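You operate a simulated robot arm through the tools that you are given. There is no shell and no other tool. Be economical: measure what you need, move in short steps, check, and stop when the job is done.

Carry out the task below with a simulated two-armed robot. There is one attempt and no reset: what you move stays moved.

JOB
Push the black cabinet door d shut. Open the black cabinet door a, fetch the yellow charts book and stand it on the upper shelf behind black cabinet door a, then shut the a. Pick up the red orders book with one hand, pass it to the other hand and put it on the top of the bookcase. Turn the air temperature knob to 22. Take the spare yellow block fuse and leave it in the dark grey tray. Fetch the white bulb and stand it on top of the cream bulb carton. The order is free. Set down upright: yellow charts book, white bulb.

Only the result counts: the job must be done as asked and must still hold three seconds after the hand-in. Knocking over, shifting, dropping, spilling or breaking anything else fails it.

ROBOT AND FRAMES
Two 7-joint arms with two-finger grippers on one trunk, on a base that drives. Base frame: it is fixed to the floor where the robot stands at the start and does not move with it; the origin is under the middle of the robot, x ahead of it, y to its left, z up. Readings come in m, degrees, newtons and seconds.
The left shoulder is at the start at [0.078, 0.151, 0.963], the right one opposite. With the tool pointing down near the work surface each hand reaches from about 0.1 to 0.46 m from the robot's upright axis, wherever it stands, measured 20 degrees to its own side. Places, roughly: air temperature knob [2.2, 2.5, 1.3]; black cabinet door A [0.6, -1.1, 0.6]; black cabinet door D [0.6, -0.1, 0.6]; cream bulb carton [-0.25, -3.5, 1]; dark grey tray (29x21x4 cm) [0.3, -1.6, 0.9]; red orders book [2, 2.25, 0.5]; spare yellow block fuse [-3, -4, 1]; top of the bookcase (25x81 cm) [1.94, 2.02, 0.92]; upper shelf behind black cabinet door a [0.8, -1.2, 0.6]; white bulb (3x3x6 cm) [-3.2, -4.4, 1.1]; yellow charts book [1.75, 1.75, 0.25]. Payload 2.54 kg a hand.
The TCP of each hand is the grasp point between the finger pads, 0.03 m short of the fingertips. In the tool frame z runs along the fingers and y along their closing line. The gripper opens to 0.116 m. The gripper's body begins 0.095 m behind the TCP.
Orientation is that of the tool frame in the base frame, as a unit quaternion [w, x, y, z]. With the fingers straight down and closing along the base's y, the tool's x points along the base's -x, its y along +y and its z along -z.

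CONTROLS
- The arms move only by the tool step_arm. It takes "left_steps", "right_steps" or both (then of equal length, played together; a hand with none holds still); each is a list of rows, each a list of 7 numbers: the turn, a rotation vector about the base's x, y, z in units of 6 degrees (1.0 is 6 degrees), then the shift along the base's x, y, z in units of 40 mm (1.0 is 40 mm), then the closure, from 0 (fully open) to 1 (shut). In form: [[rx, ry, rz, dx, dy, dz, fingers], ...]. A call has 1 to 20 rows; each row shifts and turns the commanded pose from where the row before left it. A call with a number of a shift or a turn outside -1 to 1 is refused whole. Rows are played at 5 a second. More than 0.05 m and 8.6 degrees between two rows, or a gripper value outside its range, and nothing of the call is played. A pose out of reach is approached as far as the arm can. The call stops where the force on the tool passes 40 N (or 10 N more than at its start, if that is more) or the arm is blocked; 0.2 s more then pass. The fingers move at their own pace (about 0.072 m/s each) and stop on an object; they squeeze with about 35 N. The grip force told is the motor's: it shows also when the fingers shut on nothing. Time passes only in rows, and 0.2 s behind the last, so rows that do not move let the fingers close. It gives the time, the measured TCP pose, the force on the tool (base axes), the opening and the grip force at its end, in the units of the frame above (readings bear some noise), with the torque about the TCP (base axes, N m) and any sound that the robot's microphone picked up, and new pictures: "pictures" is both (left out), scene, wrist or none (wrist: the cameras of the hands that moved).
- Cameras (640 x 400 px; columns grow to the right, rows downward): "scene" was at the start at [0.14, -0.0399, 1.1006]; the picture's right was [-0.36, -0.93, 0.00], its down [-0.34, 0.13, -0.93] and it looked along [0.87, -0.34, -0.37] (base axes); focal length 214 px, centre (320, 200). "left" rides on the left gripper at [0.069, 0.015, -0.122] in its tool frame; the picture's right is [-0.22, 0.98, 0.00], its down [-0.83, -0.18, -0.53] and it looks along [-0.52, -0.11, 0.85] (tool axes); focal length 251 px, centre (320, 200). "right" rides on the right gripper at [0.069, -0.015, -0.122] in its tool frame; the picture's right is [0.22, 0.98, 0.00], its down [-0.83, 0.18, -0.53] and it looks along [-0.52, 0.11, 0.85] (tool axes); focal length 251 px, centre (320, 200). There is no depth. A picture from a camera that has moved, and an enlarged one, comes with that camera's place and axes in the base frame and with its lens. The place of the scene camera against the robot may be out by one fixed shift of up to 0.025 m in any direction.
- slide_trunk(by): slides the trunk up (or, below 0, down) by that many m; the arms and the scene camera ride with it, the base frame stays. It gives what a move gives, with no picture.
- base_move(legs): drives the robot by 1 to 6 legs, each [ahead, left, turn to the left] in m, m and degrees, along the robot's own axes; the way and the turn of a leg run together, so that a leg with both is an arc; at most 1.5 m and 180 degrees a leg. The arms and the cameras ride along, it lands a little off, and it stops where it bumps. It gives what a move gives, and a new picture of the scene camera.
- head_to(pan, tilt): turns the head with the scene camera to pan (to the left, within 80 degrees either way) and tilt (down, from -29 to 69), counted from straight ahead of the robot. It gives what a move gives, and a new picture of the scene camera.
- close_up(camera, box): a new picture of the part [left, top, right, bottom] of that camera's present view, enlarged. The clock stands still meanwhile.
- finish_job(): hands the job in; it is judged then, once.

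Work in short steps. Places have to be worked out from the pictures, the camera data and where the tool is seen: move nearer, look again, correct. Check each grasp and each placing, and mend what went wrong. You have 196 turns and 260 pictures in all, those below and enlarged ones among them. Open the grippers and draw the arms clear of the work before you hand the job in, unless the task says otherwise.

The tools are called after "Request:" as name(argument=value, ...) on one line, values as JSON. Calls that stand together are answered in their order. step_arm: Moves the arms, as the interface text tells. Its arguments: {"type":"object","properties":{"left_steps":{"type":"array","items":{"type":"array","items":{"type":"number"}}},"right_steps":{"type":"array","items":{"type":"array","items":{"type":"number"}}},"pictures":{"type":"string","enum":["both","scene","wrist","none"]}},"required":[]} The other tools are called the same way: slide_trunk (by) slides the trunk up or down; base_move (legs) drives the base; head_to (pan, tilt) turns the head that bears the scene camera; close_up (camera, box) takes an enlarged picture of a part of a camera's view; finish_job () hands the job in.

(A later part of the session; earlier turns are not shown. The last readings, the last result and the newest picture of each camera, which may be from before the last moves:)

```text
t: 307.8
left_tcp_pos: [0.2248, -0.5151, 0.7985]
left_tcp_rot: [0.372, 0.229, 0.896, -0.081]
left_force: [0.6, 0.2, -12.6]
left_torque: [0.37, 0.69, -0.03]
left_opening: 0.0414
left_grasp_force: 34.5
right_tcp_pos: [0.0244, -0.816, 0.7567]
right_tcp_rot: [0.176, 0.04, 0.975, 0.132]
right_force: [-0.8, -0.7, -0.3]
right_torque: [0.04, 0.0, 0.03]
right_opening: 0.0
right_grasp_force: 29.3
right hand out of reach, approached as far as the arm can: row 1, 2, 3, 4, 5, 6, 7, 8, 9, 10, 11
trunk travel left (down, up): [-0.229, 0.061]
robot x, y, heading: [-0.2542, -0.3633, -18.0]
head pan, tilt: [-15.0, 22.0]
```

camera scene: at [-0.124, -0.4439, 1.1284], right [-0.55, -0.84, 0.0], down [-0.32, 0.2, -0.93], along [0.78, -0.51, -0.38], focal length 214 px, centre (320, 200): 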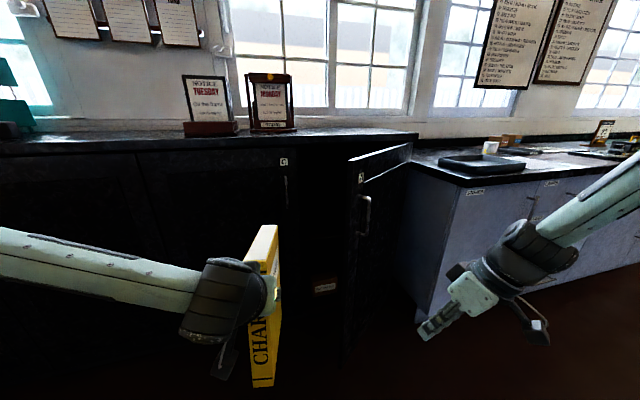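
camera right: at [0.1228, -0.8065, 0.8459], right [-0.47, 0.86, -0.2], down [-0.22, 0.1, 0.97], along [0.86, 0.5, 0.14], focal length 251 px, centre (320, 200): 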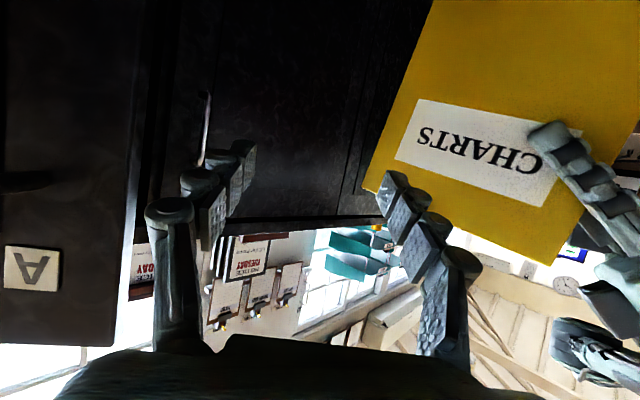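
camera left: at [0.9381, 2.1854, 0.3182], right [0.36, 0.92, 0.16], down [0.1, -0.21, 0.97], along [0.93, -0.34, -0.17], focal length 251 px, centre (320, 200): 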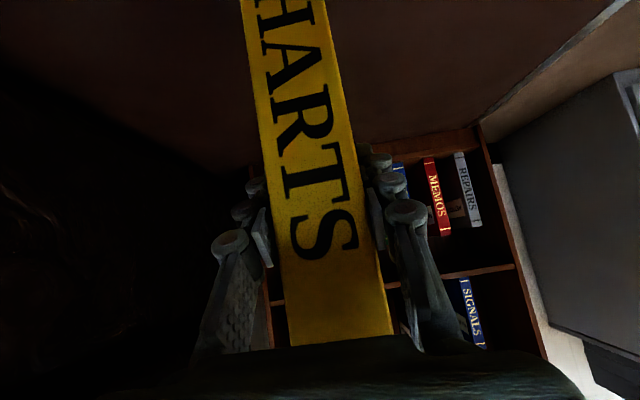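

Request:
step_arm(right_steps=[[0, 0, 0, 0.9, -0.5, 0, 1], [0, 0, 0, 0.9, -0.5, 0, 1], [0, 0, 0, 0.9, -0.4, 0.3, 1], [0, 0, 0, 0.5, -0.3, 0.8, 1], [0, 0, 0, 0, 0, 0.95, 1], [0, 0, 0, 0, 0, 0.95, 1], [0, 0, 0, 0, 0, 0.95, 1], [0, 0, 0, 0, 0, 0.95, 1], [0, 0, 0, 0, 0, 0.95, 1], [0, 0, 0, -0.2, 0, 0.95, 1], [0, 0, 0, -0.2, 0, 0.95, 1], [0, 0, 0, -0.2, 0, 0.95, 1]], pictures="scene")

```text
t: 310.4
left_tcp_pos: [0.2239, -0.514, 0.7984]
left_tcp_rot: [0.371, 0.227, 0.897, -0.08]
left_force: [0.5, -0.1, -14.1]
left_torque: [0.31, 0.67, 0.0]
left_opening: 0.0414
left_grasp_force: 35.2
right_tcp_pos: [0.0773, -1.0509, 0.911]
right_tcp_rot: [0.171, 0.04, 0.976, 0.129]
right_force: [-0.4, -0.4, -0.8]
right_torque: [0.0, 0.0, 0.0]
right_opening: 0.0
right_grasp_force: 28.8
right hand out of reach, approached as far as the arm can: row 1, 2, 3, 4, 5, 6, 7, 8, 9, 10, 11, 12
trunk travel left (down, up): [-0.229, 0.061]
robot x, y, heading: [-0.2511, -0.3688, -18.3]
head pan, tilt: [-15.0, 22.0]
camera scene: at [-0.1242, -0.4437, 1.1285], right [-0.55, -0.84, 0.0], down [-0.31, 0.2, -0.93], along [0.78, -0.51, -0.38], focal length 214 px, centre (320, 200)
```

scene: 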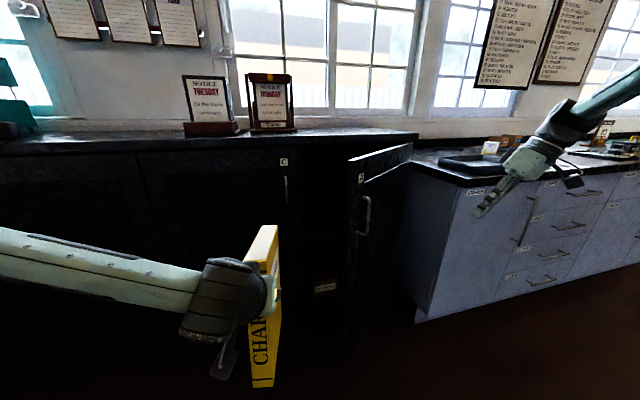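

A wrist joint is wound to its limit by the yaw. I unwind it: yaw back and level to straight down while moving up and inward.

Request:
step_arm(right_steps=[[-0.36, 0.58, -0.8, 0, 0.2, 0.3, 1], [-0.36, 0.58, -0.8, 0, 0.2, 0.3, 1], [-0.36, 0.58, -0.8, 0, 0.2, 0.5, 1], [-0.36, 0.58, -0.8, 0, 0.2, 0.7, 1], [-0.36, 0.58, -0.8, 0, 0.2, 0.8, 1], [-0.36, 0.58, -0.8, 0, 0.2, 0.9, 1], [0, 0, 0, 0, 0.2, 0.9, 1], [0, 0, 0, 0, 0.2, 0.9, 1], [0, 0, 0, 0, 0, 0.9, 1]], pictures="none")

```text
t: 312.4
left_tcp_pos: [0.2239, -0.5148, 0.7982]
left_tcp_rot: [0.372, 0.228, 0.896, -0.081]
left_force: [0.4, 0.0, -13.7]
left_torque: [0.33, 0.67, 0.0]
left_opening: 0.0415
left_grasp_force: 35.0
right_tcp_pos: [0.0753, -1.1508, 1.0554]
right_tcp_rot: [0.019, 0.284, 0.958, -0.038]
right_force: [0.4, -1.2, 0.2]
right_torque: [0.01, -0.01, 0.01]
right_opening: 0.0
right_grasp_force: 28.5
right hand out of reach, approached as far as the arm can: row 1, 2, 3, 4, 5, 7, 8, 9
trunk travel left (down, up): [-0.229, 0.061]
robot x, y, heading: [-0.2523, -0.3641, -18.0]
head pan, tilt: [-15.0, 22.0]
```

Request:
step_arm(right_steps=[[0, 0, 0.2, -0.31, 0.9, 0.18, 1], [0, 0, 0.2, -0.31, 0.9, 0.18, 1], [0, 0, 0.2, -0.31, 0.9, 0.18, 1], [0, 0, 0.2, -0.31, 0.9, 0.18, 1], [0, 0, 0.2, -0.31, 0.9, 0.18, 1], [0, 0, 0.2, -0.31, 0.9, 0.18, 1], [0, 0, 0.2, -0.31, 0.9, 0.18, 1], [0, 0, 0.2, -0.31, 0.9, 0.18, 1], [0, 0, 0.2, -0.31, 0.9, 0.18, 1], [0, 0, 0.2, -0.31, 0.9, 0.18, 1], [0, 0, 0.2, -0.31, 0.9, 0.18, 1]], pictures="none")

```text
t: 314.8
left_tcp_pos: [0.2242, -0.5146, 0.7979]
left_tcp_rot: [0.372, 0.228, 0.896, -0.08]
left_force: [0.2, -0.1, -14.2]
left_torque: [0.3, 0.69, 0.0]
left_opening: 0.0412
left_grasp_force: 34.5
right_tcp_pos: [0.0736, -1.1288, 1.0957]
right_tcp_rot: [0.023, 0.205, 0.978, -0.035]
right_force: [-0.3, -0.2, -0.6]
right_torque: [0.01, 0.03, -0.02]
right_opening: 0.0002
right_grasp_force: 28.6
right hand out of reach, approached as far as the arm can: row 1, 2, 3, 4, 5, 6, 7, 8, 9, 10, 11
trunk travel left (down, up): [-0.229, 0.061]
robot x, y, heading: [-0.2525, -0.3673, -18.0]
head pan, tilt: [-15.0, 22.0]
```

Request:
step_arm(right_steps=[[-0.3, -0.9, 0, 0, 0.3, -0.5, 1], [-0.3, -0.9, 0, 0, 0.4, -0.5, 1], [-0.3, -0.9, 0, 0, 0.5, -0.5, 1], [-0.3, -0.9, 0, 0, 0.6, -0.5, 1], [-0.3, -0.9, 0, 0, 0.7, -0.4, 1], [-0.3, -0.9, 0, 0, 0.8, -0.3, 1], [0, 0, 0, 0, 0.8, 0, 1], [0, 0, 0, 0, 0.8, 0, 1]], pictures="scene")

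```text
t: 316.6
left_tcp_pos: [0.2243, -0.5159, 0.7989]
left_tcp_rot: [0.372, 0.228, 0.896, -0.081]
left_force: [0.0, 0.6, -12.9]
left_torque: [0.31, 0.71, -0.01]
left_opening: 0.0414
left_grasp_force: 34.8
right_tcp_pos: [0.206, -1.1662, 1.0107]
right_tcp_rot: [0.186, 0.211, 0.958, -0.05]
right_force: [0.2, 0.0, -0.1]
right_torque: [0.02, -0.01, -0.02]
right_opening: 0.0001
right_grasp_force: 28.3
right hand out of reach, approached as far as the arm can: row 1, 2, 3, 4, 5, 6, 7, 8
trunk travel left (down, up): [-0.229, 0.061]
robot x, y, heading: [-0.2515, -0.3666, -18.2]
head pan, tilt: [-15.0, 22.0]
camera scene: at [-0.124, -0.4439, 1.1284], right [-0.55, -0.84, 0.0], down [-0.32, 0.21, -0.93], along [0.78, -0.51, -0.38], focal length 214 px, centre (320, 200)
```

scene: 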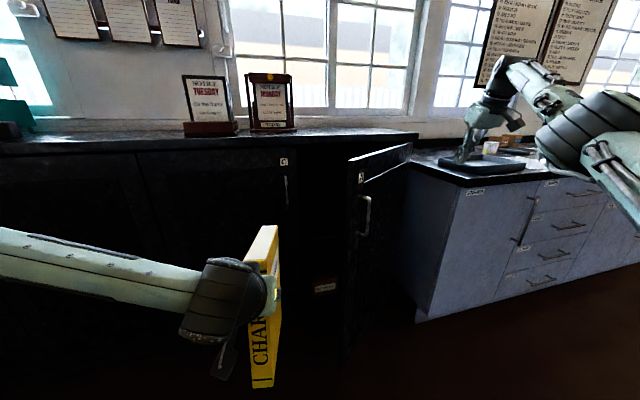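

The right elbow flipped to an awkward side. I extend that arm up and out to straighten it, then refold.

Request:
step_arm(right_steps=[[0, 0, 0, 0.3, -0.2, 0.9, 1], [0, 0, 0, 0.3, -0.2, 0.9, 1], [0, 0, 0, 0.3, -0.2, 0.9, 1], [0, 0, 0, 0.3, -0.2, 0.9, 1], [0, 0, 0, 0.3, -0.2, 0.9, 1], [0, 0, 0, 0, 0, 0.9, 1], [0, 0, 0, 0, 0, 0.9, 1], [0, 0, 0, 0, 0.5, 0.6, 1], [0, 0, 0, 0, 0.8, 0, 1], [0, 0, 0, 0, 0.8, 0, 1], [0, 0, 0, 0, 0.8, 0, 1], [0, 0, 0, 0, 0.8, 0, 1]], pictures="scene")

```text
t: 319.2
left_tcp_pos: [0.2234, -0.5147, 0.7985]
left_tcp_rot: [0.372, 0.228, 0.896, -0.081]
left_force: [-0.2, -0.7, -13.3]
left_torque: [0.33, 0.68, -0.03]
left_opening: 0.0412
left_grasp_force: 34.8
right_tcp_pos: [0.1455, -1.1421, 1.1239]
right_tcp_rot: [0.186, 0.211, 0.958, -0.05]
right_force: [-0.5, 0.7, 0.8]
right_torque: [0.01, 0.02, -0.01]
right_opening: 0.0
right_grasp_force: 28.7
right hand out of reach, approached as far as the arm can: row 1, 2, 3, 4, 5, 6, 7, 8, 9, 10, 11, 12
trunk travel left (down, up): [-0.229, 0.061]
robot x, y, heading: [-0.2515, -0.3642, -18.2]
head pan, tilt: [-15.0, 22.0]
camera scene: at [-0.1241, -0.4439, 1.1285], right [-0.55, -0.84, 0.0], down [-0.31, 0.2, -0.93], along [0.78, -0.51, -0.38], focal length 214 px, centre (320, 200)
```

scene: 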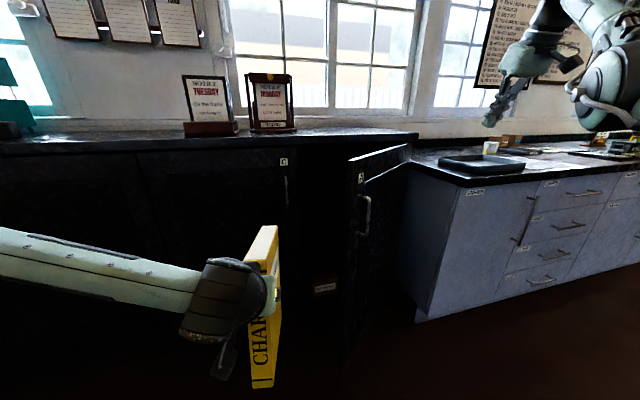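

Request:
step_arm(right_steps=[[0, 0, 0, -0.9, 0.3, 0.2, 1], [0, 0, 0, -0.9, 0.3, 0.2, 1], [0, 0, 0, -0.9, 0.3, 0.2, 1], [0, 0, 0, -0.9, 0.3, 0.2, 1], [0, 0, 0, -0.9, 0.3, 0.2, 1], [0, 0, 0, -0.9, 0.3, 0.2, 1], [0, 0, 0, -0.9, 0.3, 0.2, 1], [0, 0, 0, -0.9, 0.3, 0.2, 1]], pictures="scene")

```text
t: 321.0
left_tcp_pos: [0.2236, -0.5161, 0.7977]
left_tcp_rot: [0.372, 0.228, 0.896, -0.081]
left_force: [0.1, -0.5, -14.4]
left_torque: [0.38, 0.7, 0.0]
left_opening: 0.0416
left_grasp_force: 34.8
right_tcp_pos: [-0.0637, -1.1439, 1.2289]
right_tcp_rot: [0.185, 0.21, 0.959, -0.047]
right_force: [-0.7, -1.0, 0.2]
right_torque: [0.02, -0.02, 0.0]
right_opening: 0.0002
right_grasp_force: 28.6
right hand out of reach, approached as far as the arm can: row 1, 2, 3, 4, 5, 6, 7, 8
trunk travel left (down, up): [-0.229, 0.061]
robot x, y, heading: [-0.2511, -0.3637, -18.0]
head pan, tilt: [-15.0, 22.0]
camera scene: at [-0.1245, -0.4443, 1.1285], right [-0.55, -0.84, 0.0], down [-0.31, 0.21, -0.93], along [0.78, -0.51, -0.38], focal length 214 px, centre (320, 200)
```

scene: 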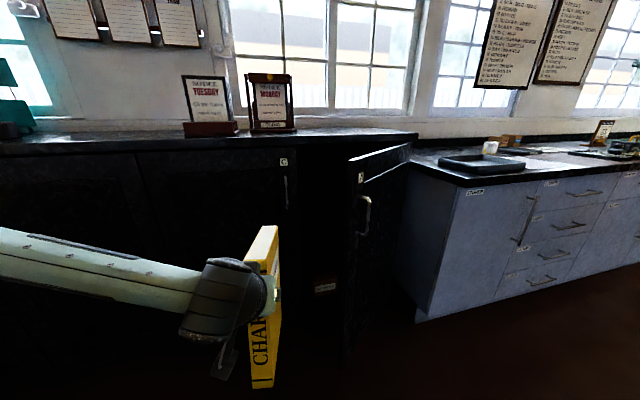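

The right hand is now high (z 1.23) and clear. Now the book: I square up, shift right to L −0.645 and go forward until the book's far edge is inside the door line.

Request:
base_move(legs=[[0, 0, -1.1], [0, -0.22, 0], [0.3, 0, 0]])

Request:
close_up(camera="left", box=[0, 0, 640, 400])

```text
t: 325.7
left_tcp_pos: [0.4334, -0.8244, 0.7976]
left_tcp_rot: [0.369, 0.233, 0.896, -0.082]
left_force: [3.7, 17.3, -13.0]
left_torque: [0.25, 0.72, 2.72]
left_opening: 0.0632
left_grasp_force: 34.5
right_tcp_pos: [0.1386, -1.4495, 1.2296]
right_tcp_rot: [0.185, 0.217, 0.957, -0.05]
right_force: [0.0, -0.2, 0.0]
right_torque: [0.03, 0.01, 0.03]
right_opening: 0.0002
right_grasp_force: 28.5
trunk travel left (down, up): [-0.229, 0.061]
robot x, y, heading: [-0.0448, -0.6691, -19.0]
head pan, tilt: [-15.0, 22.0]
camera scene: at [0.0865, -0.7494, 1.1285], right [-0.56, -0.83, 0.0], down [-0.31, 0.21, -0.93], along [0.77, -0.52, -0.38], focal length 214 px, centre (320, 200)
```

scene: 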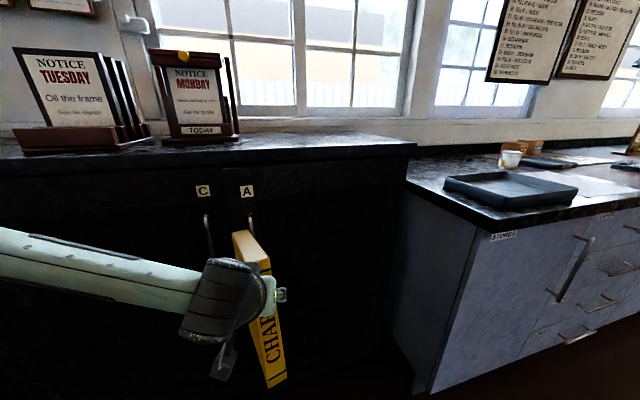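

```text
1.00 times, centred on (320, 200) of left (not enlarged: the box is as wide or as high as the picture)
camera zoom: at [0.3203, -0.747, 0.837], right [0.6, 0.78, 0.18], down [0.09, -0.28, 0.95], along [0.8, -0.56, -0.24], focal length 251 px, centre (320, 200)
```

zoom: 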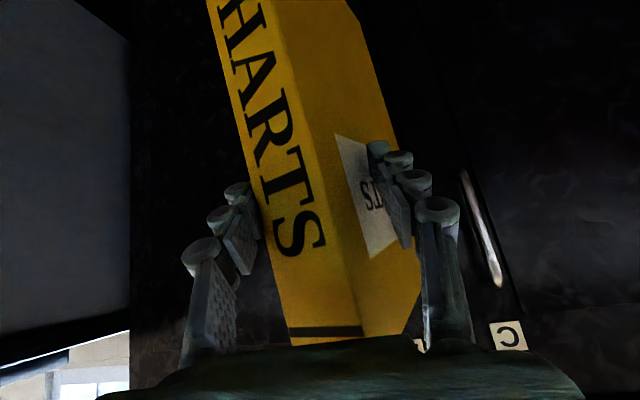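

The book brushed the still-too-narrow door shut again. I'll change tactics: crack it open by the handle, then grip the door's top edge from above and swing it wide. I back off and bring the right arm round.

Request:
base_move(legs=[[-0.3, 0, 0], [0, 0.23, 0]])

Request:
step_arm(right_steps=[[-0.167, -0.48, 0, 0.56, 0.695, -0.3, 0.4], [-0.167, -0.48, 0, 0.56, 0.695, -0.5, 0.4], [-0.167, -0.48, 0, 0.56, 0.695, -0.68, 0.4], [-0.167, -0.48, 0, 0.56, 0.695, -0.68, 0.4], [-0.167, -0.48, 0, 0.56, 0.695, -0.68, 0.4], [-0.167, -0.48, 0, 0.56, 0.695, -0.68, 0.4], [-0.167, -0.48, 0, 0.56, 0.695, -0.68, 0.4], [-0.167, -0.48, 0, 0.56, 0.695, -0.68, 0.4], [-0.167, -0.48, 0, 0.56, 0.695, -0.8, 0.4], [-0.167, -0.48, 0, 0.56, 0.695, -0.8, 0.4], [-0.167, -0.48, 0, 0.56, 0.695, -0.8, 0.4], [-0.167, -0.48, 0, 0.56, 0.695, -0.8, 0.4], [-0.167, -0.48, 0, 0.56, 0.695, -0.8, 0.4], [-0.167, -0.48, 0, 0.56, 0.695, -0.8, 0.4]], pictures="wrist")

```text
t: 330.1
left_tcp_pos: [0.219, -0.5082, 0.7969]
left_tcp_rot: [0.37, 0.229, 0.897, -0.078]
left_force: [-0.2, 0.0, -13.0]
left_torque: [0.29, 0.67, -0.01]
left_opening: 0.0414
left_grasp_force: 34.9
right_tcp_pos: [-0.0717, -1.1382, 1.2288]
right_tcp_rot: [0.186, 0.212, 0.958, -0.049]
right_force: [0.4, -0.1, 0.7]
right_torque: [0.01, 0.03, 0.02]
right_opening: 0.0001
right_grasp_force: 28.5
trunk travel left (down, up): [-0.229, 0.061]
robot x, y, heading: [-0.2534, -0.3592, -18.4]
head pan, tilt: [-15.0, 22.0]
camera scene: at [-0.1288, -0.4373, 1.1285], right [-0.55, -0.83, 0.0], down [-0.31, 0.21, -0.93], along [0.77, -0.51, -0.38], focal length 214 px, centre (320, 200)
```

scene: 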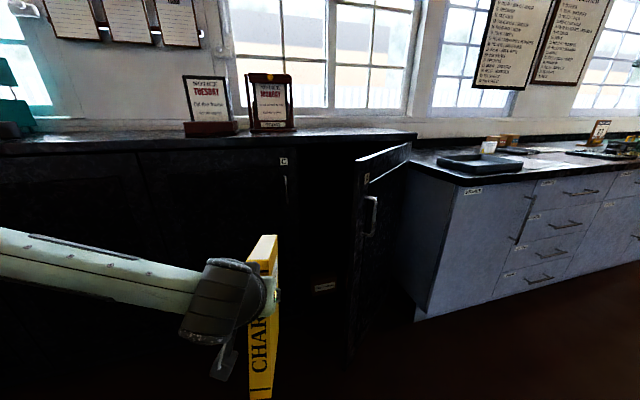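

```text
t: 333.1
left_tcp_pos: [0.2188, -0.5083, 0.7961]
left_tcp_rot: [0.369, 0.229, 0.897, -0.079]
left_force: [0.1, 0.2, -13.5]
left_torque: [0.3, 0.65, -0.02]
left_opening: 0.0416
left_grasp_force: 34.8
right_tcp_pos: [0.3213, -1.2029, 1.0993]
right_tcp_rot: [0.508, 0.196, 0.834, -0.088]
right_force: [1.5, 0.6, 1.3]
right_torque: [-0.05, 0.1, -0.13]
right_opening: 0.0696
right_grasp_force: 0.0
right hand out of reach, approached as far as the arm can: row 1, 2, 3, 4, 5, 6, 7, 8, 9, 10, 11, 12, 13, 14
trunk travel left (down, up): [-0.229, 0.061]
robot x, y, heading: [-0.2542, -0.3562, -18.4]
head pan, tilt: [-15.0, 22.0]
camera right: at [0.1875, -1.1571, 1.0961], right [0.32, 0.94, -0.14], down [-0.02, 0.15, 0.99], along [0.95, -0.31, 0.07], focal length 251 px, centre (320, 200)
```

right: 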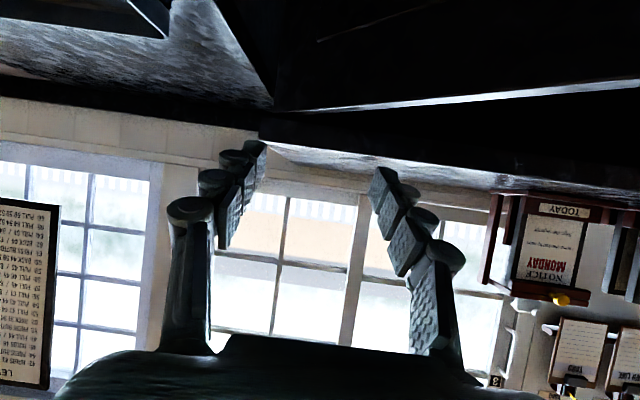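

Backing out dragged the door open again (about 36°). I need the right arm healthy to hook the door from inside, so I back up and re-extend that arm forward and low to unwind its elbow.

Request:
base_move(legs=[[-0.3, 0, 0]])

Request:
step_arm(right_steps=[[0, 0, 0, 0.5, -0.2, -0.9, 0.4], [0, 0, 0, 0.5, -0.2, -0.9, 0.4], [0, 0, 0, 0.5, -0.2, -0.9, 0.4], [0, 0, 0, 0.5, -0.2, -0.9, 0.4], [0, 0, 0, 0.5, -0.2, -0.9, 0.4], [0, 0, 0, 0, 0, -0.9, 0.4], [0, 0, 0, 0, 0, -0.9, 0.4], [0, 0, 0, 0.2, 0.7, -0.4, 0.4], [0, 0, 0, 0.2, 0.9, 0, 0.4], [0, 0, 0, 0.2, 0.9, 0, 0.4], [0, 0, 0, 0.2, 0.9, 0, 0.4], [0, 0, 0, 0.2, 0.9, 0, 0.4], [0, 0, 0, 0.2, 0.9, 0, 0.4], [0, 0, 0, 0.2, 0.9, 0, 0.4]], pictures="none")

```text
t: 335.2
left_tcp_pos: [-0.0638, -0.4148, 0.7974]
left_tcp_rot: [0.369, 0.23, 0.897, -0.078]
left_force: [-2.0, 0.4, -13.8]
left_torque: [0.33, 0.66, 0.03]
left_opening: 0.0415
left_grasp_force: 34.7
right_tcp_pos: [0.0369, -1.1068, 1.1]
right_tcp_rot: [0.509, 0.198, 0.833, -0.084]
right_force: [0.1, 0.1, 0.4]
right_torque: [-0.02, 0.01, 0.0]
right_opening: 0.0696
right_grasp_force: 0.0
trunk travel left (down, up): [-0.229, 0.061]
robot x, y, heading: [-0.5389, -0.2627, -18.3]
head pan, tilt: [-15.0, 22.0]
camera scene: at [-0.4119, -0.3434, 1.1286], right [-0.55, -0.83, 0.0], down [-0.31, 0.21, -0.93], along [0.77, -0.51, -0.38], focal length 214 px, centre (320, 200)
```

scene: 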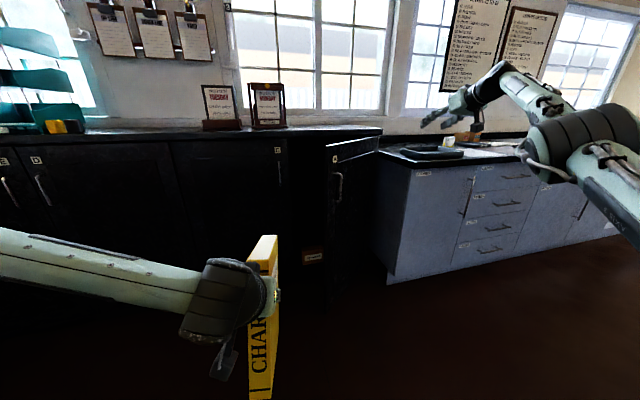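

```text
t: 338.2
left_tcp_pos: [-0.0638, -0.4148, 0.7954]
left_tcp_rot: [0.37, 0.23, 0.897, -0.079]
left_force: [-0.5, -0.1, -13.6]
left_torque: [0.27, 0.65, -0.03]
left_opening: 0.0413
left_grasp_force: 35.1
right_tcp_pos: [0.0977, -0.894, 0.9904]
right_tcp_rot: [0.538, 0.194, 0.816, -0.085]
right_force: [0.2, 0.2, -1.0]
right_torque: [0.0, 0.02, -0.01]
right_opening: 0.0697
right_grasp_force: 0.1
right hand out of reach, approached as far as the arm can: row 1, 2, 3, 4, 5, 11, 12, 13
trunk travel left (down, up): [-0.229, 0.061]
robot x, y, heading: [-0.5402, -0.2642, -18.2]
head pan, tilt: [-15.0, 22.0]
```

Progress: the hand now moves left freely. I continue left and down to the handle pose.

Request:
step_arm(right_steps=[[0, 0, 0, -0.2, 0.7, -0.3, 0.4], [0, 0, 0, -0.2, 0.7, -0.3, 0.4], [0, 0, 0, -0.2, 0.7, -0.5, 0.4], [0, 0, 0, -0.2, 0.7, -0.5, 0.4], [0, 0, 0, -0.2, 0.5, -0.6, 0.4], [0, 0, 0, -0.2, 0.5, -0.6, 0.4], [0, 0, 0, -0.2, 0.3, -0.6, 0.4], [0, 0, 0, -0.2, 0.2, -0.5, 0.4], [0.3, 0.9, 0, -0.4, 0, 0, 0.4], [0.3, 0.9, 0, -0.4, 0, 0, 0.4], [0.3, 0.9, 0, -0.4, 0, 0, 0.4]], pictures="scene")

```text
t: 340.6
left_tcp_pos: [-0.0651, -0.4141, 0.7951]
left_tcp_rot: [0.369, 0.23, 0.897, -0.079]
left_force: [0.1, 0.0, -13.8]
left_torque: [0.35, 0.69, 0.02]
left_opening: 0.0415
left_grasp_force: 34.4
right_tcp_pos: [-0.0131, -0.7222, 0.8336]
right_tcp_rot: [0.408, 0.204, 0.887, -0.072]
right_force: [0.2, 0.8, -0.1]
right_torque: [0.01, -0.01, -0.01]
right_opening: 0.0696
right_grasp_force: 0.1
trunk travel left (down, up): [-0.229, 0.061]
robot x, y, heading: [-0.5373, -0.2644, -18.4]
head pan, tilt: [-15.0, 22.0]
camera scene: at [-0.4116, -0.3434, 1.1285], right [-0.55, -0.83, 0.0], down [-0.31, 0.21, -0.93], along [0.77, -0.51, -0.38], focal length 214 px, centre (320, 200)
```

scene: 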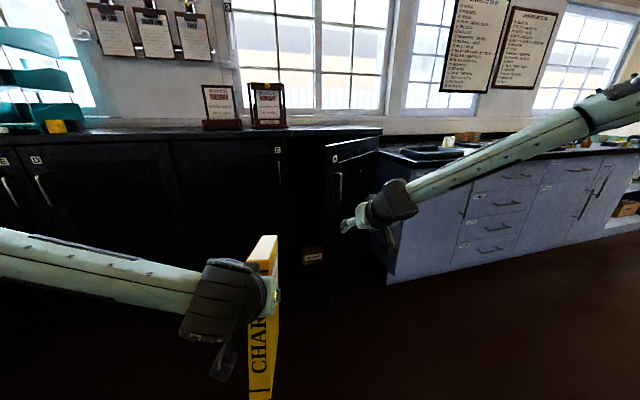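

Right arm is healthy again. I point it straight down with closed fingers as a hook and move it above the door's inner side.

Request:
step_arm(right_steps=[[0.3, 0.87, 0, -0.107, 0.072, 0.6, 1], [0.3, 0.87, 0, -0.107, 0.072, 0.6, 1], [0.3, 0.87, 0, -0.107, 0.072, 0.6, 1], [0.3, 0.87, 0, -0.107, 0.072, 0.6, 1], [0.3, 0.87, 0, -0.107, 0.072, 0.6, 1], [0.3, 0.87, 0, -0.107, 0.072, 0.6, 1], [0.3, 0.87, 0, -0.107, 0.072, 0.6, 1], [0.3, 0.87, 0, -0.107, 0.072, 0.6, 1], [0.3, 0.87, 0, -0.107, 0.072, 0.6, 1]], pictures="none")

Request:
base_move(legs=[[0.43, 0, 0]])

Request:
close_up(camera="right", box=[0, 0, 640, 400])

```text
t: 342.6
left_tcp_pos: [-0.0641, -0.4165, 0.7944]
left_tcp_rot: [0.37, 0.229, 0.897, -0.078]
left_force: [0.3, -0.2, -13.4]
left_torque: [0.31, 0.66, -0.03]
left_opening: 0.0414
left_grasp_force: 35.3
right_tcp_pos: [-0.0525, -0.6959, 1.0486]
right_tcp_rot: [-0.009, 0.213, 0.977, -0.025]
right_force: [0.3, -0.2, -0.9]
right_torque: [0.01, 0.01, -0.02]
right_opening: 0.0
right_grasp_force: 28.7
trunk travel left (down, up): [-0.229, 0.061]
robot x, y, heading: [-0.54, -0.265, -18.6]
head pan, tilt: [-15.0, 22.0]
```

```text
t: 345.2
left_tcp_pos: [0.338, -0.5507, 0.7959]
left_tcp_rot: [0.369, 0.231, 0.897, -0.079]
left_force: [0.0, -0.8, -14.0]
left_torque: [0.29, 0.7, -0.03]
left_opening: 0.0414
left_grasp_force: 35.4
right_tcp_pos: [0.3505, -0.831, 1.0511]
right_tcp_rot: [-0.009, 0.214, 0.976, -0.025]
right_force: [0.1, 0.2, 0.1]
right_torque: [0.04, 0.01, -0.01]
right_opening: 0.0001
right_grasp_force: 29.1
trunk travel left (down, up): [-0.229, 0.061]
robot x, y, heading: [-0.137, -0.3991, -18.6]
head pan, tilt: [-15.0, 22.0]
camera scene: at [-0.0081, -0.4788, 1.1284], right [-0.55, -0.83, 0.0], down [-0.31, 0.21, -0.93], along [0.77, -0.51, -0.38], focal length 214 px, centre (320, 200)
```

scene: 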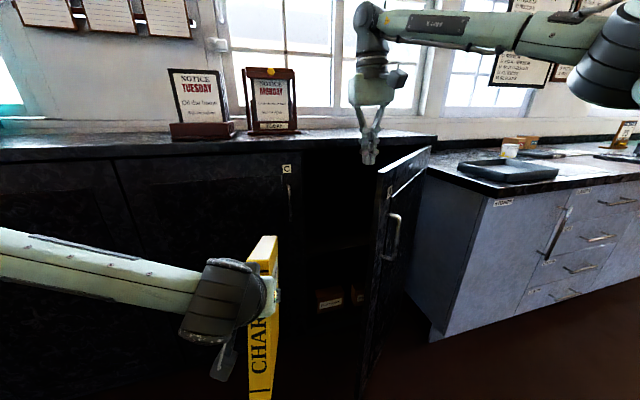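

```text
1.00 times, centred on (320, 200) of right (not enlarged: the box is as wide or as high as the picture)
camera zoom: at [0.2845, -0.8103, 1.1739], right [0.21, 0.98, -0.05], down [0.84, -0.16, 0.52], along [0.5, -0.15, -0.85], focal length 251 px, centre (320, 200)
```

zoom: 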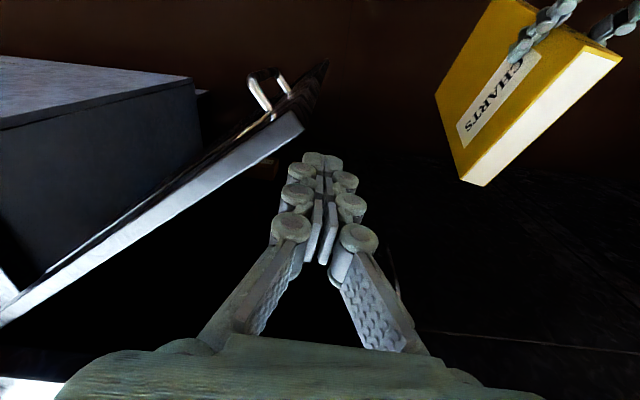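

The wrist view shows the hook right beside the door's free corner. I move it over the inner side, lower it 12 cm, and pull slowly along the opening arc.

Request:
step_arm(right_steps=[[0, 0, 0, 0.53, -0.5, 0, 1], [0, 0, 0, 0.53, -0.5, 0, 1], [0, 0, 0, 0, 0, -0.75, 1], [0, 0, 0, 0, 0, -0.75, 1], [0, 0, 0, 0, 0, -0.75, 1], [0, 0, 0, 0, 0, -0.75, 1], [0, 0, 0, -0.29, 0.03, 0, 1], [0, 0, 0, -0.29, 0.03, 0, 1], [0, 0, 0, -0.4, -0.15, 0, 1], [0, 0, 0, -0.4, -0.15, 0, 1], [0, 0, 0, -0.4, -0.15, 0, 1], [0, 0, 0, -0.4, -0.15, 0, 1], [0, 0, 0, -0.4, -0.15, 0, 1], [0, 0, 0, -0.4, -0.15, 0, 1], [0, 0, 0, -0.34, -0.216, 0, 1], [0, 0, 0, -0.34, -0.216, 0, 1], [0, 0, 0, -0.34, -0.216, 0, 1], [0, 0, 0, -0.34, -0.216, 0, 1], [0, 0, 0, -0.34, -0.216, 0, 1]], pictures="wrist")

```text
t: 349.2
left_tcp_pos: [0.3386, -0.5508, 0.7958]
left_tcp_rot: [0.37, 0.231, 0.896, -0.079]
left_force: [-0.6, 0.5, -14.0]
left_torque: [0.31, 0.66, 0.01]
left_opening: 0.0416
left_grasp_force: 34.8
right_tcp_pos: [0.1835, -0.9507, 0.9213]
right_tcp_rot: [-0.007, 0.214, 0.976, -0.026]
right_force: [0.5, 0.2, 0.1]
right_torque: [-0.01, 0.01, 0.02]
right_opening: 0.0
right_grasp_force: 28.8
right hand out of reach, approached as far as the arm can: row 1, 2
trunk travel left (down, up): [-0.229, 0.061]
robot x, y, heading: [-0.1393, -0.4007, -18.3]
head pan, tilt: [-15.0, 22.0]
camera right: at [0.12, -0.9291, 1.044], right [0.21, 0.98, -0.05], down [0.84, -0.16, 0.52], along [0.5, -0.15, -0.85], focal length 251 px, centre (320, 200)
```

right: 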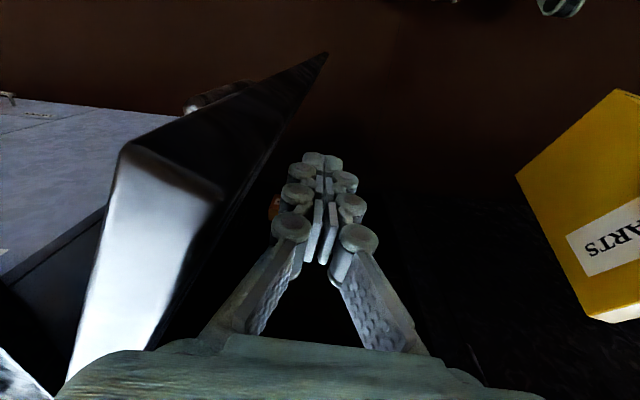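

Working well: the door is at about 64°. I continue the pull to about 85°.

Request:
step_arm(right_steps=[[0, 0, 0, -0.3, -0.27, 0, 1], [0, 0, 0, -0.3, -0.27, 0, 1], [0, 0, 0, -0.3, -0.27, 0, 1], [0, 0, 0, -0.3, -0.27, 0, 1], [0, 0, 0, -0.25, -0.31, 0, 1], [0, 0, 0, -0.25, -0.31, 0, 1], [0, 0, 0, -0.2, -0.33, 0, 1], [0, 0, 0, -0.2, -0.33, 0, 1], [0, 0, 0, -0.15, -0.35, 0, 1], [0, 0, 0, -0.15, -0.35, 0, 1], [0, 0, 0, 0, 0.3, 0.9, 1], [0, 0, 0, 0, 0.3, 0.9, 1], [0, 0, 0, 0, 0.2, 0.9, 1], [0, 0, 0, 0, 0.2, 0.9, 1]], pictures="scene")

```text
t: 352.2
left_tcp_pos: [0.3385, -0.5486, 0.7965]
left_tcp_rot: [0.369, 0.231, 0.897, -0.079]
left_force: [-0.4, 0.6, -13.4]
left_torque: [0.28, 0.67, 0.03]
left_opening: 0.0416
left_grasp_force: 34.8
right_tcp_pos: [0.0915, -1.0314, 1.0623]
right_tcp_rot: [-0.009, 0.213, 0.977, -0.025]
right_force: [0.4, 0.0, -0.6]
right_torque: [0.01, -0.02, -0.04]
right_opening: 0.0
right_grasp_force: 28.8
trunk travel left (down, up): [-0.229, 0.061]
robot x, y, heading: [-0.1385, -0.3995, -18.3]
head pan, tilt: [-15.0, 22.0]
camera scene: at [-0.0084, -0.4785, 1.1284], right [-0.55, -0.83, 0.0], down [-0.31, 0.21, -0.93], along [0.77, -0.51, -0.38], focal length 214 px, centre (320, 200)
```

scene: 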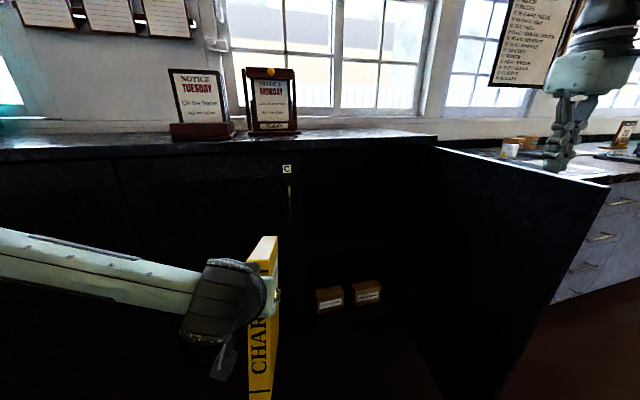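

The door is fully open. I reach the book hand out a bit, then drive right 0.245 m and forward 0.33 m to carry the book into the cabinet above the upper shelf.

Request:
step_arm(left_steps=[[0, 0, 0, 0.5, -0.86, 0, 1], [0, 0, 0, 0.5, -0.86, 0, 1], [0, 0, 0, 0.5, -0.86, 0, 1], [0, 0, 0, 0.5, -0.86, 0, 1]], right_steps=[[0, 0, 0, 0, 0, 0.5, 1], [0, 0, 0, 0, 0, 0.5, 1], [0, 0, 0, 0, 0, 0.5, 1], [0, 0, 0, 0, 0, 0.5, 1]], pictures="none")

Request:
base_move(legs=[[0, -0.245, 0], [0.25, 0, 0]])

```text
t: 353.2
left_tcp_pos: [0.4212, -0.6875, 0.7964]
left_tcp_rot: [0.368, 0.232, 0.897, -0.078]
left_force: [-0.4, 0.4, -14.1]
left_torque: [0.33, 0.69, 0.03]
left_opening: 0.0416
left_grasp_force: 35.0
right_tcp_pos: [0.0955, -1.0072, 1.1263]
right_tcp_rot: [-0.009, 0.215, 0.976, -0.026]
right_force: [0.2, -0.3, 0.5]
right_torque: [0.03, 0.02, -0.02]
right_opening: 0.0002
right_grasp_force: 28.2
right hand out of reach, approached as far as the arm can: row 2, 3, 4
trunk travel left (down, up): [-0.229, 0.061]
robot x, y, heading: [-0.1389, -0.3975, -18.4]
head pan, tilt: [-15.0, 22.0]
```

```text
t: 357.6
left_tcp_pos: [0.5745, -1.0012, 0.7958]
left_tcp_rot: [0.368, 0.233, 0.897, -0.08]
left_force: [0.1, 0.5, -13.3]
left_torque: [0.28, 0.63, -0.05]
left_opening: 0.0414
left_grasp_force: 35.2
right_tcp_pos: [0.248, -1.3198, 1.1267]
right_tcp_rot: [-0.009, 0.217, 0.976, -0.026]
right_force: [0.2, 0.5, -0.8]
right_torque: [-0.01, -0.02, 0.0]
right_opening: 0.0001
right_grasp_force: 27.7
trunk travel left (down, up): [-0.229, 0.061]
robot x, y, heading: [0.0178, -0.7122, -18.7]
head pan, tilt: [-15.0, 22.0]
camera scene: at [0.1468, -0.7914, 1.1284], right [-0.56, -0.83, 0.0], down [-0.31, 0.21, -0.93], along [0.77, -0.52, -0.38], focal length 214 px, centre (320, 200)
```

scene: 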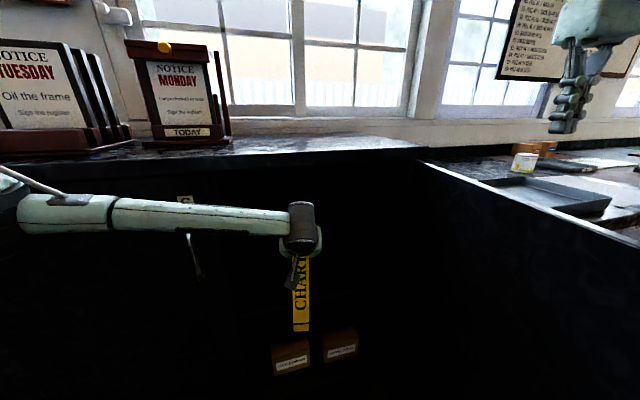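

The book is aligned in the opening (L −0.758). I lower it 3 cm for wrist clearance under the counter, then go 8.5 cm deeper.

Request:
step_arm(left_steps=[[0, 0, 0, 0, 0, -0.35, 1], [0, 0, 0, 0, 0, -0.35, 1], [0, 0, 0, 0, 0, 0, 1]], pictures="none")

Request:
base_move(legs=[[0.085, 0, 0]])

Request:
close_up(camera="left", box=[0, 0, 640, 400])

```text
t: 358.4
left_tcp_pos: [0.5736, -0.9995, 0.771]
left_tcp_rot: [0.368, 0.233, 0.897, -0.08]
left_force: [-6.0, 2.8, 9.7]
left_torque: [-0.9, -0.5, -0.17]
left_opening: 0.0414
left_grasp_force: 34.9
right_tcp_pos: [0.2457, -1.3185, 1.129]
right_tcp_rot: [-0.007, 0.217, 0.976, -0.026]
right_force: [0.7, -0.5, -0.1]
right_torque: [-0.01, -0.02, 0.02]
right_opening: 0.0
right_grasp_force: 28.8
trunk travel left (down, up): [-0.229, 0.061]
robot x, y, heading: [0.0211, -0.7165, -18.7]
head pan, tilt: [-15.0, 22.0]
```

```text
t: 359.4
left_tcp_pos: [0.6562, -1.0261, 0.7686]
left_tcp_rot: [0.368, 0.232, 0.897, -0.078]
left_force: [1.4, 0.2, -5.6]
left_torque: [-0.13, -0.42, 0.13]
left_opening: 0.0415
left_grasp_force: 35.7
right_tcp_pos: [0.3285, -1.3458, 1.1262]
right_tcp_rot: [-0.007, 0.217, 0.976, -0.026]
right_force: [-0.1, -0.3, 0.4]
right_torque: [0.02, 0.01, -0.02]
right_opening: 0.0001
right_grasp_force: 28.7
trunk travel left (down, up): [-0.229, 0.061]
robot x, y, heading: [0.1011, -0.7366, -18.7]
head pan, tilt: [-15.0, 22.0]
camera scene: at [0.2269, -0.8181, 1.1285], right [-0.56, -0.83, 0.0], down [-0.31, 0.21, -0.93], along [0.77, -0.51, -0.38], focal length 214 px, centre (320, 200)
```

scene: 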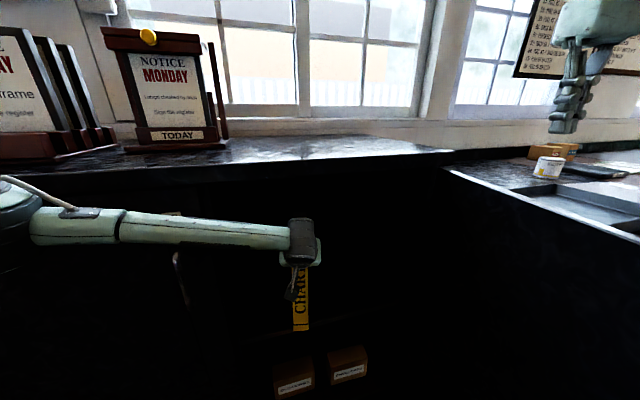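

```text
1.00 times, centred on (320, 200) of left (not enlarged: the box is as wide or as high as the picture)
camera zoom: at [0.5432, -0.9492, 0.8097], right [0.6, 0.78, 0.18], down [0.09, -0.29, 0.95], along [0.8, -0.55, -0.25], focal length 251 px, centre (320, 200)
```

zoom: 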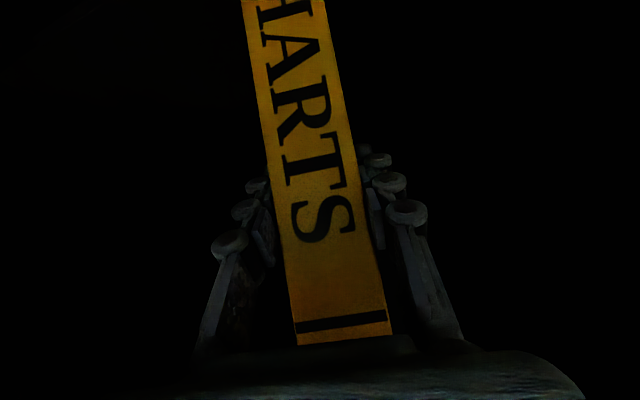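

The book is already touching the shelf and near level. I press down slightly to seat it, then release.

Request:
step_arm(left_steps=[[0, 0, 0, 0, 0, -0.1, 1], [0, 0, 0, 0, 0, -0.1, 1], [0, 0, 0, 0, 0, -0.05, 1], [0, 0, 0, 0, 0, 0, 1]], pictures="wrist")

```text
t: 360.4
left_tcp_pos: [0.6555, -1.0257, 0.7585]
left_tcp_rot: [0.368, 0.232, 0.897, -0.078]
left_force: [-3.7, 1.2, 5.7]
left_torque: [-0.91, -0.64, -0.16]
left_opening: 0.0417
left_grasp_force: 35.3
right_tcp_pos: [0.3278, -1.3463, 1.1271]
right_tcp_rot: [-0.006, 0.217, 0.976, -0.027]
right_force: [-0.5, -0.2, 0.0]
right_torque: [-0.01, -0.01, -0.01]
right_opening: 0.0002
right_grasp_force: 28.9
trunk travel left (down, up): [-0.229, 0.061]
robot x, y, heading: [0.0997, -0.7386, -18.7]
head pan, tilt: [-15.0, 22.0]
camera left: at [0.5423, -0.9488, 0.8001], right [0.6, 0.78, 0.18], down [0.09, -0.29, 0.95], along [0.8, -0.55, -0.25], focal length 251 px, centre (320, 200)
```

left: 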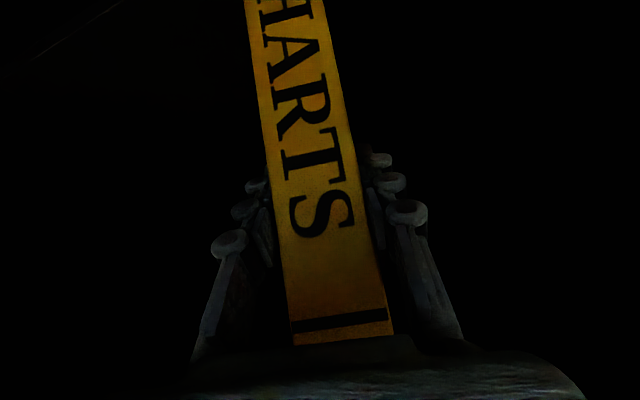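

Request:
step_arm(left_steps=[[0, 0, 0, 0, 0, -0.08, 1], [0, 0, 0, 0, 0, -0.08, 1], [0, 0, 0, 0, 0, 0, 1]], pictures="none")

```text
t: 361.2
left_tcp_pos: [0.6562, -1.0257, 0.753]
left_tcp_rot: [0.369, 0.231, 0.897, -0.078]
left_force: [-4.5, 1.8, 3.9]
left_torque: [-0.91, -0.71, -0.17]
left_opening: 0.0416
left_grasp_force: 35.5
right_tcp_pos: [0.3279, -1.3452, 1.128]
right_tcp_rot: [-0.007, 0.217, 0.976, -0.027]
right_force: [0.3, 0.8, -1.0]
right_torque: [-0.02, 0.02, 0.0]
right_opening: 0.0
right_grasp_force: 28.8
trunk travel left (down, up): [-0.229, 0.061]
robot x, y, heading: [0.0991, -0.7375, -19.0]
head pan, tilt: [-15.0, 22.0]
```

Request:
step_arm(left_steps=[[0, 0, 0, 0, 0, -0.1, 1], [0, 0, 0, 0, 0, -0.1, 1], [0, 0, 0, 0, 0, -0.1, 1], [0, 0, 0, 0, 0, 0, 1]], pictures="wrist")

```text
t: 362.2
left_tcp_pos: [0.6554, -1.0262, 0.7462]
left_tcp_rot: [0.373, 0.23, 0.895, -0.079]
left_force: [-3.5, 5.6, 33.0]
left_torque: [-0.32, -0.44, 0.13]
left_opening: 0.0418
left_grasp_force: 35.1
right_tcp_pos: [0.3266, -1.3449, 1.1294]
right_tcp_rot: [-0.005, 0.217, 0.976, -0.027]
right_force: [0.5, -0.3, 0.4]
right_torque: [-0.03, -0.05, 0.02]
right_opening: 0.0
right_grasp_force: 28.3
trunk travel left (down, up): [-0.229, 0.061]
robot x, y, heading: [0.1032, -0.7386, -18.4]
head pan, tilt: [-15.0, 22.0]
camera left: at [0.5428, -0.9491, 0.7858], right [0.59, 0.78, 0.18], down [0.09, -0.28, 0.96], along [0.8, -0.55, -0.23], focal length 251 px, centre (320, 200)
```

left: 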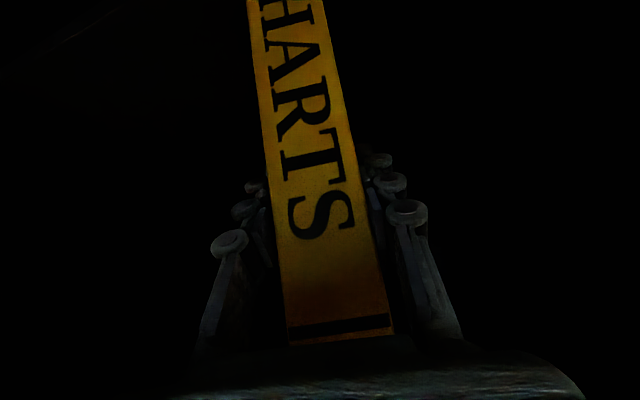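

Firm contact at 33 N and the spine is vertical. I open the hand and back straight out.

Request:
step_arm(left_steps=[[0, 0, 0, 0, 0, 0.05, 0.9], [0, 0, 0, 0, 0, 0.05, 0.5], [0, 0, 0, 0, 0, 0, 0.15], [0, 0, 0, 0, 0, 0, 0.1], [0, 0, 0, 0, 0, 0, 0.1]], pictures="none")

Request:
base_move(legs=[[-0.2, 0, 0]])

Request:
close_up(camera="left", box=[0, 0, 640, 400])

```text
t: 363.4
left_tcp_pos: [0.6573, -1.0261, 0.745]
left_tcp_rot: [0.368, 0.232, 0.897, -0.078]
left_force: [0.1, -0.2, 0.0]
left_torque: [0.01, 0.0, 0.02]
left_opening: 0.1043
left_grasp_force: 0.1
right_tcp_pos: [0.3289, -1.3467, 1.1276]
right_tcp_rot: [-0.007, 0.217, 0.976, -0.026]
right_force: [-0.1, 0.4, -0.1]
right_torque: [0.0, 0.01, 0.0]
right_opening: 0.0001
right_grasp_force: 28.7
trunk travel left (down, up): [-0.229, 0.061]
robot x, y, heading: [0.1012, -0.7384, -18.6]
head pan, tilt: [-15.0, 22.0]
```

```text
t: 365.0
left_tcp_pos: [0.4708, -0.964, 0.7446]
left_tcp_rot: [0.369, 0.233, 0.897, -0.079]
left_force: [0.6, 0.1, 0.4]
left_torque: [0.01, 0.02, 0.03]
left_opening: 0.1043
left_grasp_force: 0.1
right_tcp_pos: [0.1408, -1.2837, 1.1276]
right_tcp_rot: [-0.007, 0.217, 0.976, -0.026]
right_force: [0.4, -0.2, -0.3]
right_torque: [-0.03, -0.05, 0.0]
right_opening: 0.0
right_grasp_force: 28.4
trunk travel left (down, up): [-0.229, 0.061]
robot x, y, heading: [-0.085, -0.6748, -18.9]
head pan, tilt: [-15.0, 22.0]
camera scene: at [0.041, -0.7552, 1.1288], right [-0.56, -0.83, 0.0], down [-0.31, 0.21, -0.93], along [0.77, -0.52, -0.37], focal length 214 px, centre (320, 200)
```

scene: 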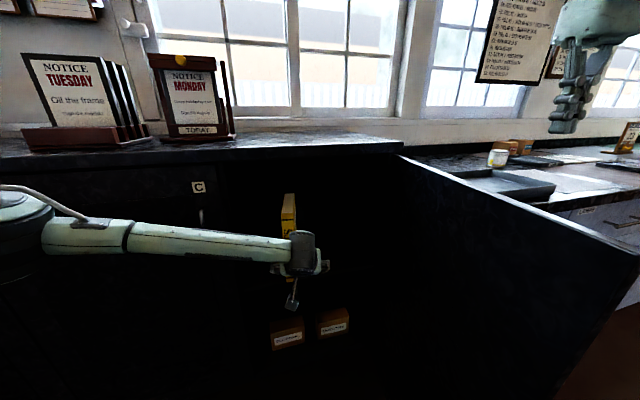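

```text
1.00 times, centred on (320, 200) of left (not enlarged: the box is as wide or as high as the picture)
camera zoom: at [0.3577, -0.8871, 0.7857], right [0.6, 0.78, 0.18], down [0.09, -0.29, 0.95], along [0.8, -0.55, -0.25], focal length 251 px, centre (320, 200)
```

zoom: 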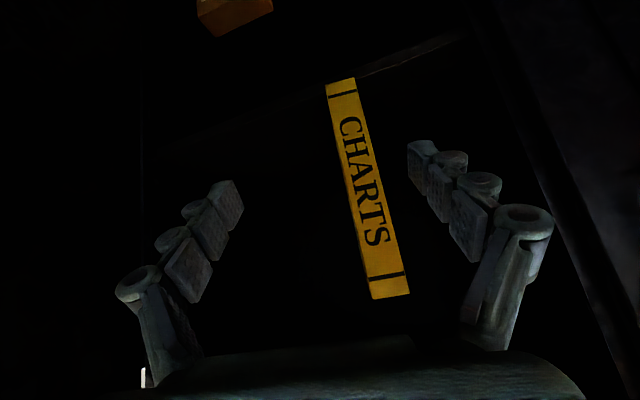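

CHARTS stands upright on the shelf. Now to shut door A: the right hand is already on the door's outer side, so I move the left hand away and lower the right as a peg behind the door.

Request:
step_arm(left_steps=[[0, 0, 0, 0.35, 0.99, 0, 0.1], [0, 0, 0, 0.35, 0.99, 0, 0.1], [0, 0, 0, 0.2, 0.99, 0, 0.1], [0, 0, 0, 0.1, 0.99, 0, 0.1], [0, 0, 0, 0, 0.99, 0, 0.1], [0, 0, 0, -0.2, 0.99, 0, 0.1], [0, 0, 0, -0.5, 0.5, 0, 0.1], [0, 0, 0, -0.5, 0.2, 0, 0.1]], right_steps=[[0, 0, 0, -0.79, 0.27, 0, 1], [0, 0, 0, -0.79, 0.27, 0, 1], [0, 0, 0, -0.79, 0.27, 0, 1], [0, 0, 0, 0, 0, -0.9, 1], [0, 0, 0, 0, 0, -0.9, 1], [0, 0, 0, 0, 0, -0.9, 1], [0, 0, 0, 0, 0, -0.9, 1], [0, 0, 0, 0, 0, -0.9, 1]], pictures="wrist")

```text
t: 366.8
left_tcp_pos: [0.4623, -0.6977, 0.7472]
left_tcp_rot: [0.368, 0.233, 0.897, -0.078]
left_force: [1.0, 0.2, -0.2]
left_torque: [0.01, 0.01, 0.02]
left_opening: 0.1045
left_grasp_force: 0.1
right_tcp_pos: [0.0483, -1.2511, 0.9454]
right_tcp_rot: [-0.007, 0.218, 0.975, -0.026]
right_force: [-0.5, -0.2, 0.1]
right_torque: [-0.01, -0.01, -0.03]
right_opening: 0.0
right_grasp_force: 28.4
right hand out of reach, approached as far as the arm can: row 3
trunk travel left (down, up): [-0.229, 0.061]
robot x, y, heading: [-0.0877, -0.6749, -18.7]
head pan, tilt: [-15.0, 22.0]
camera right: at [-0.0171, -1.2297, 1.0686], right [0.22, 0.97, -0.05], down [0.84, -0.16, 0.52], along [0.5, -0.16, -0.85], focal length 251 px, centre (320, 200)
camera left: at [0.3487, -0.6208, 0.7874], right [0.6, 0.78, 0.18], down [0.09, -0.29, 0.95], along [0.8, -0.55, -0.25], focal length 251 px, centre (320, 200)
```

right: 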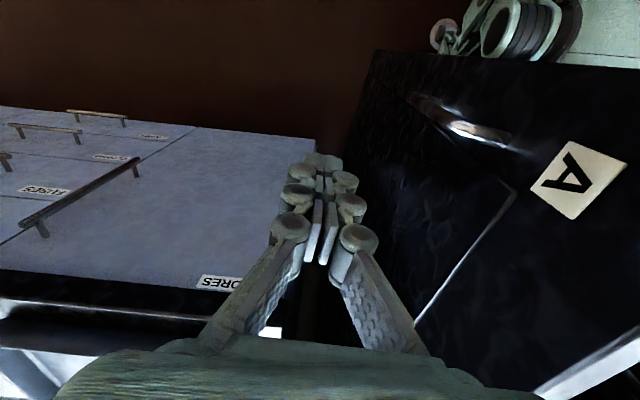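
left: 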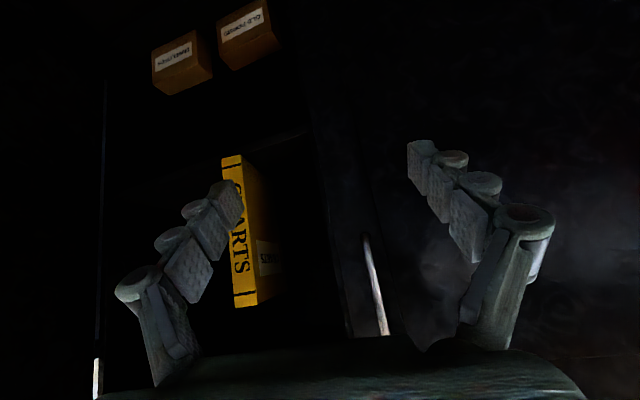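

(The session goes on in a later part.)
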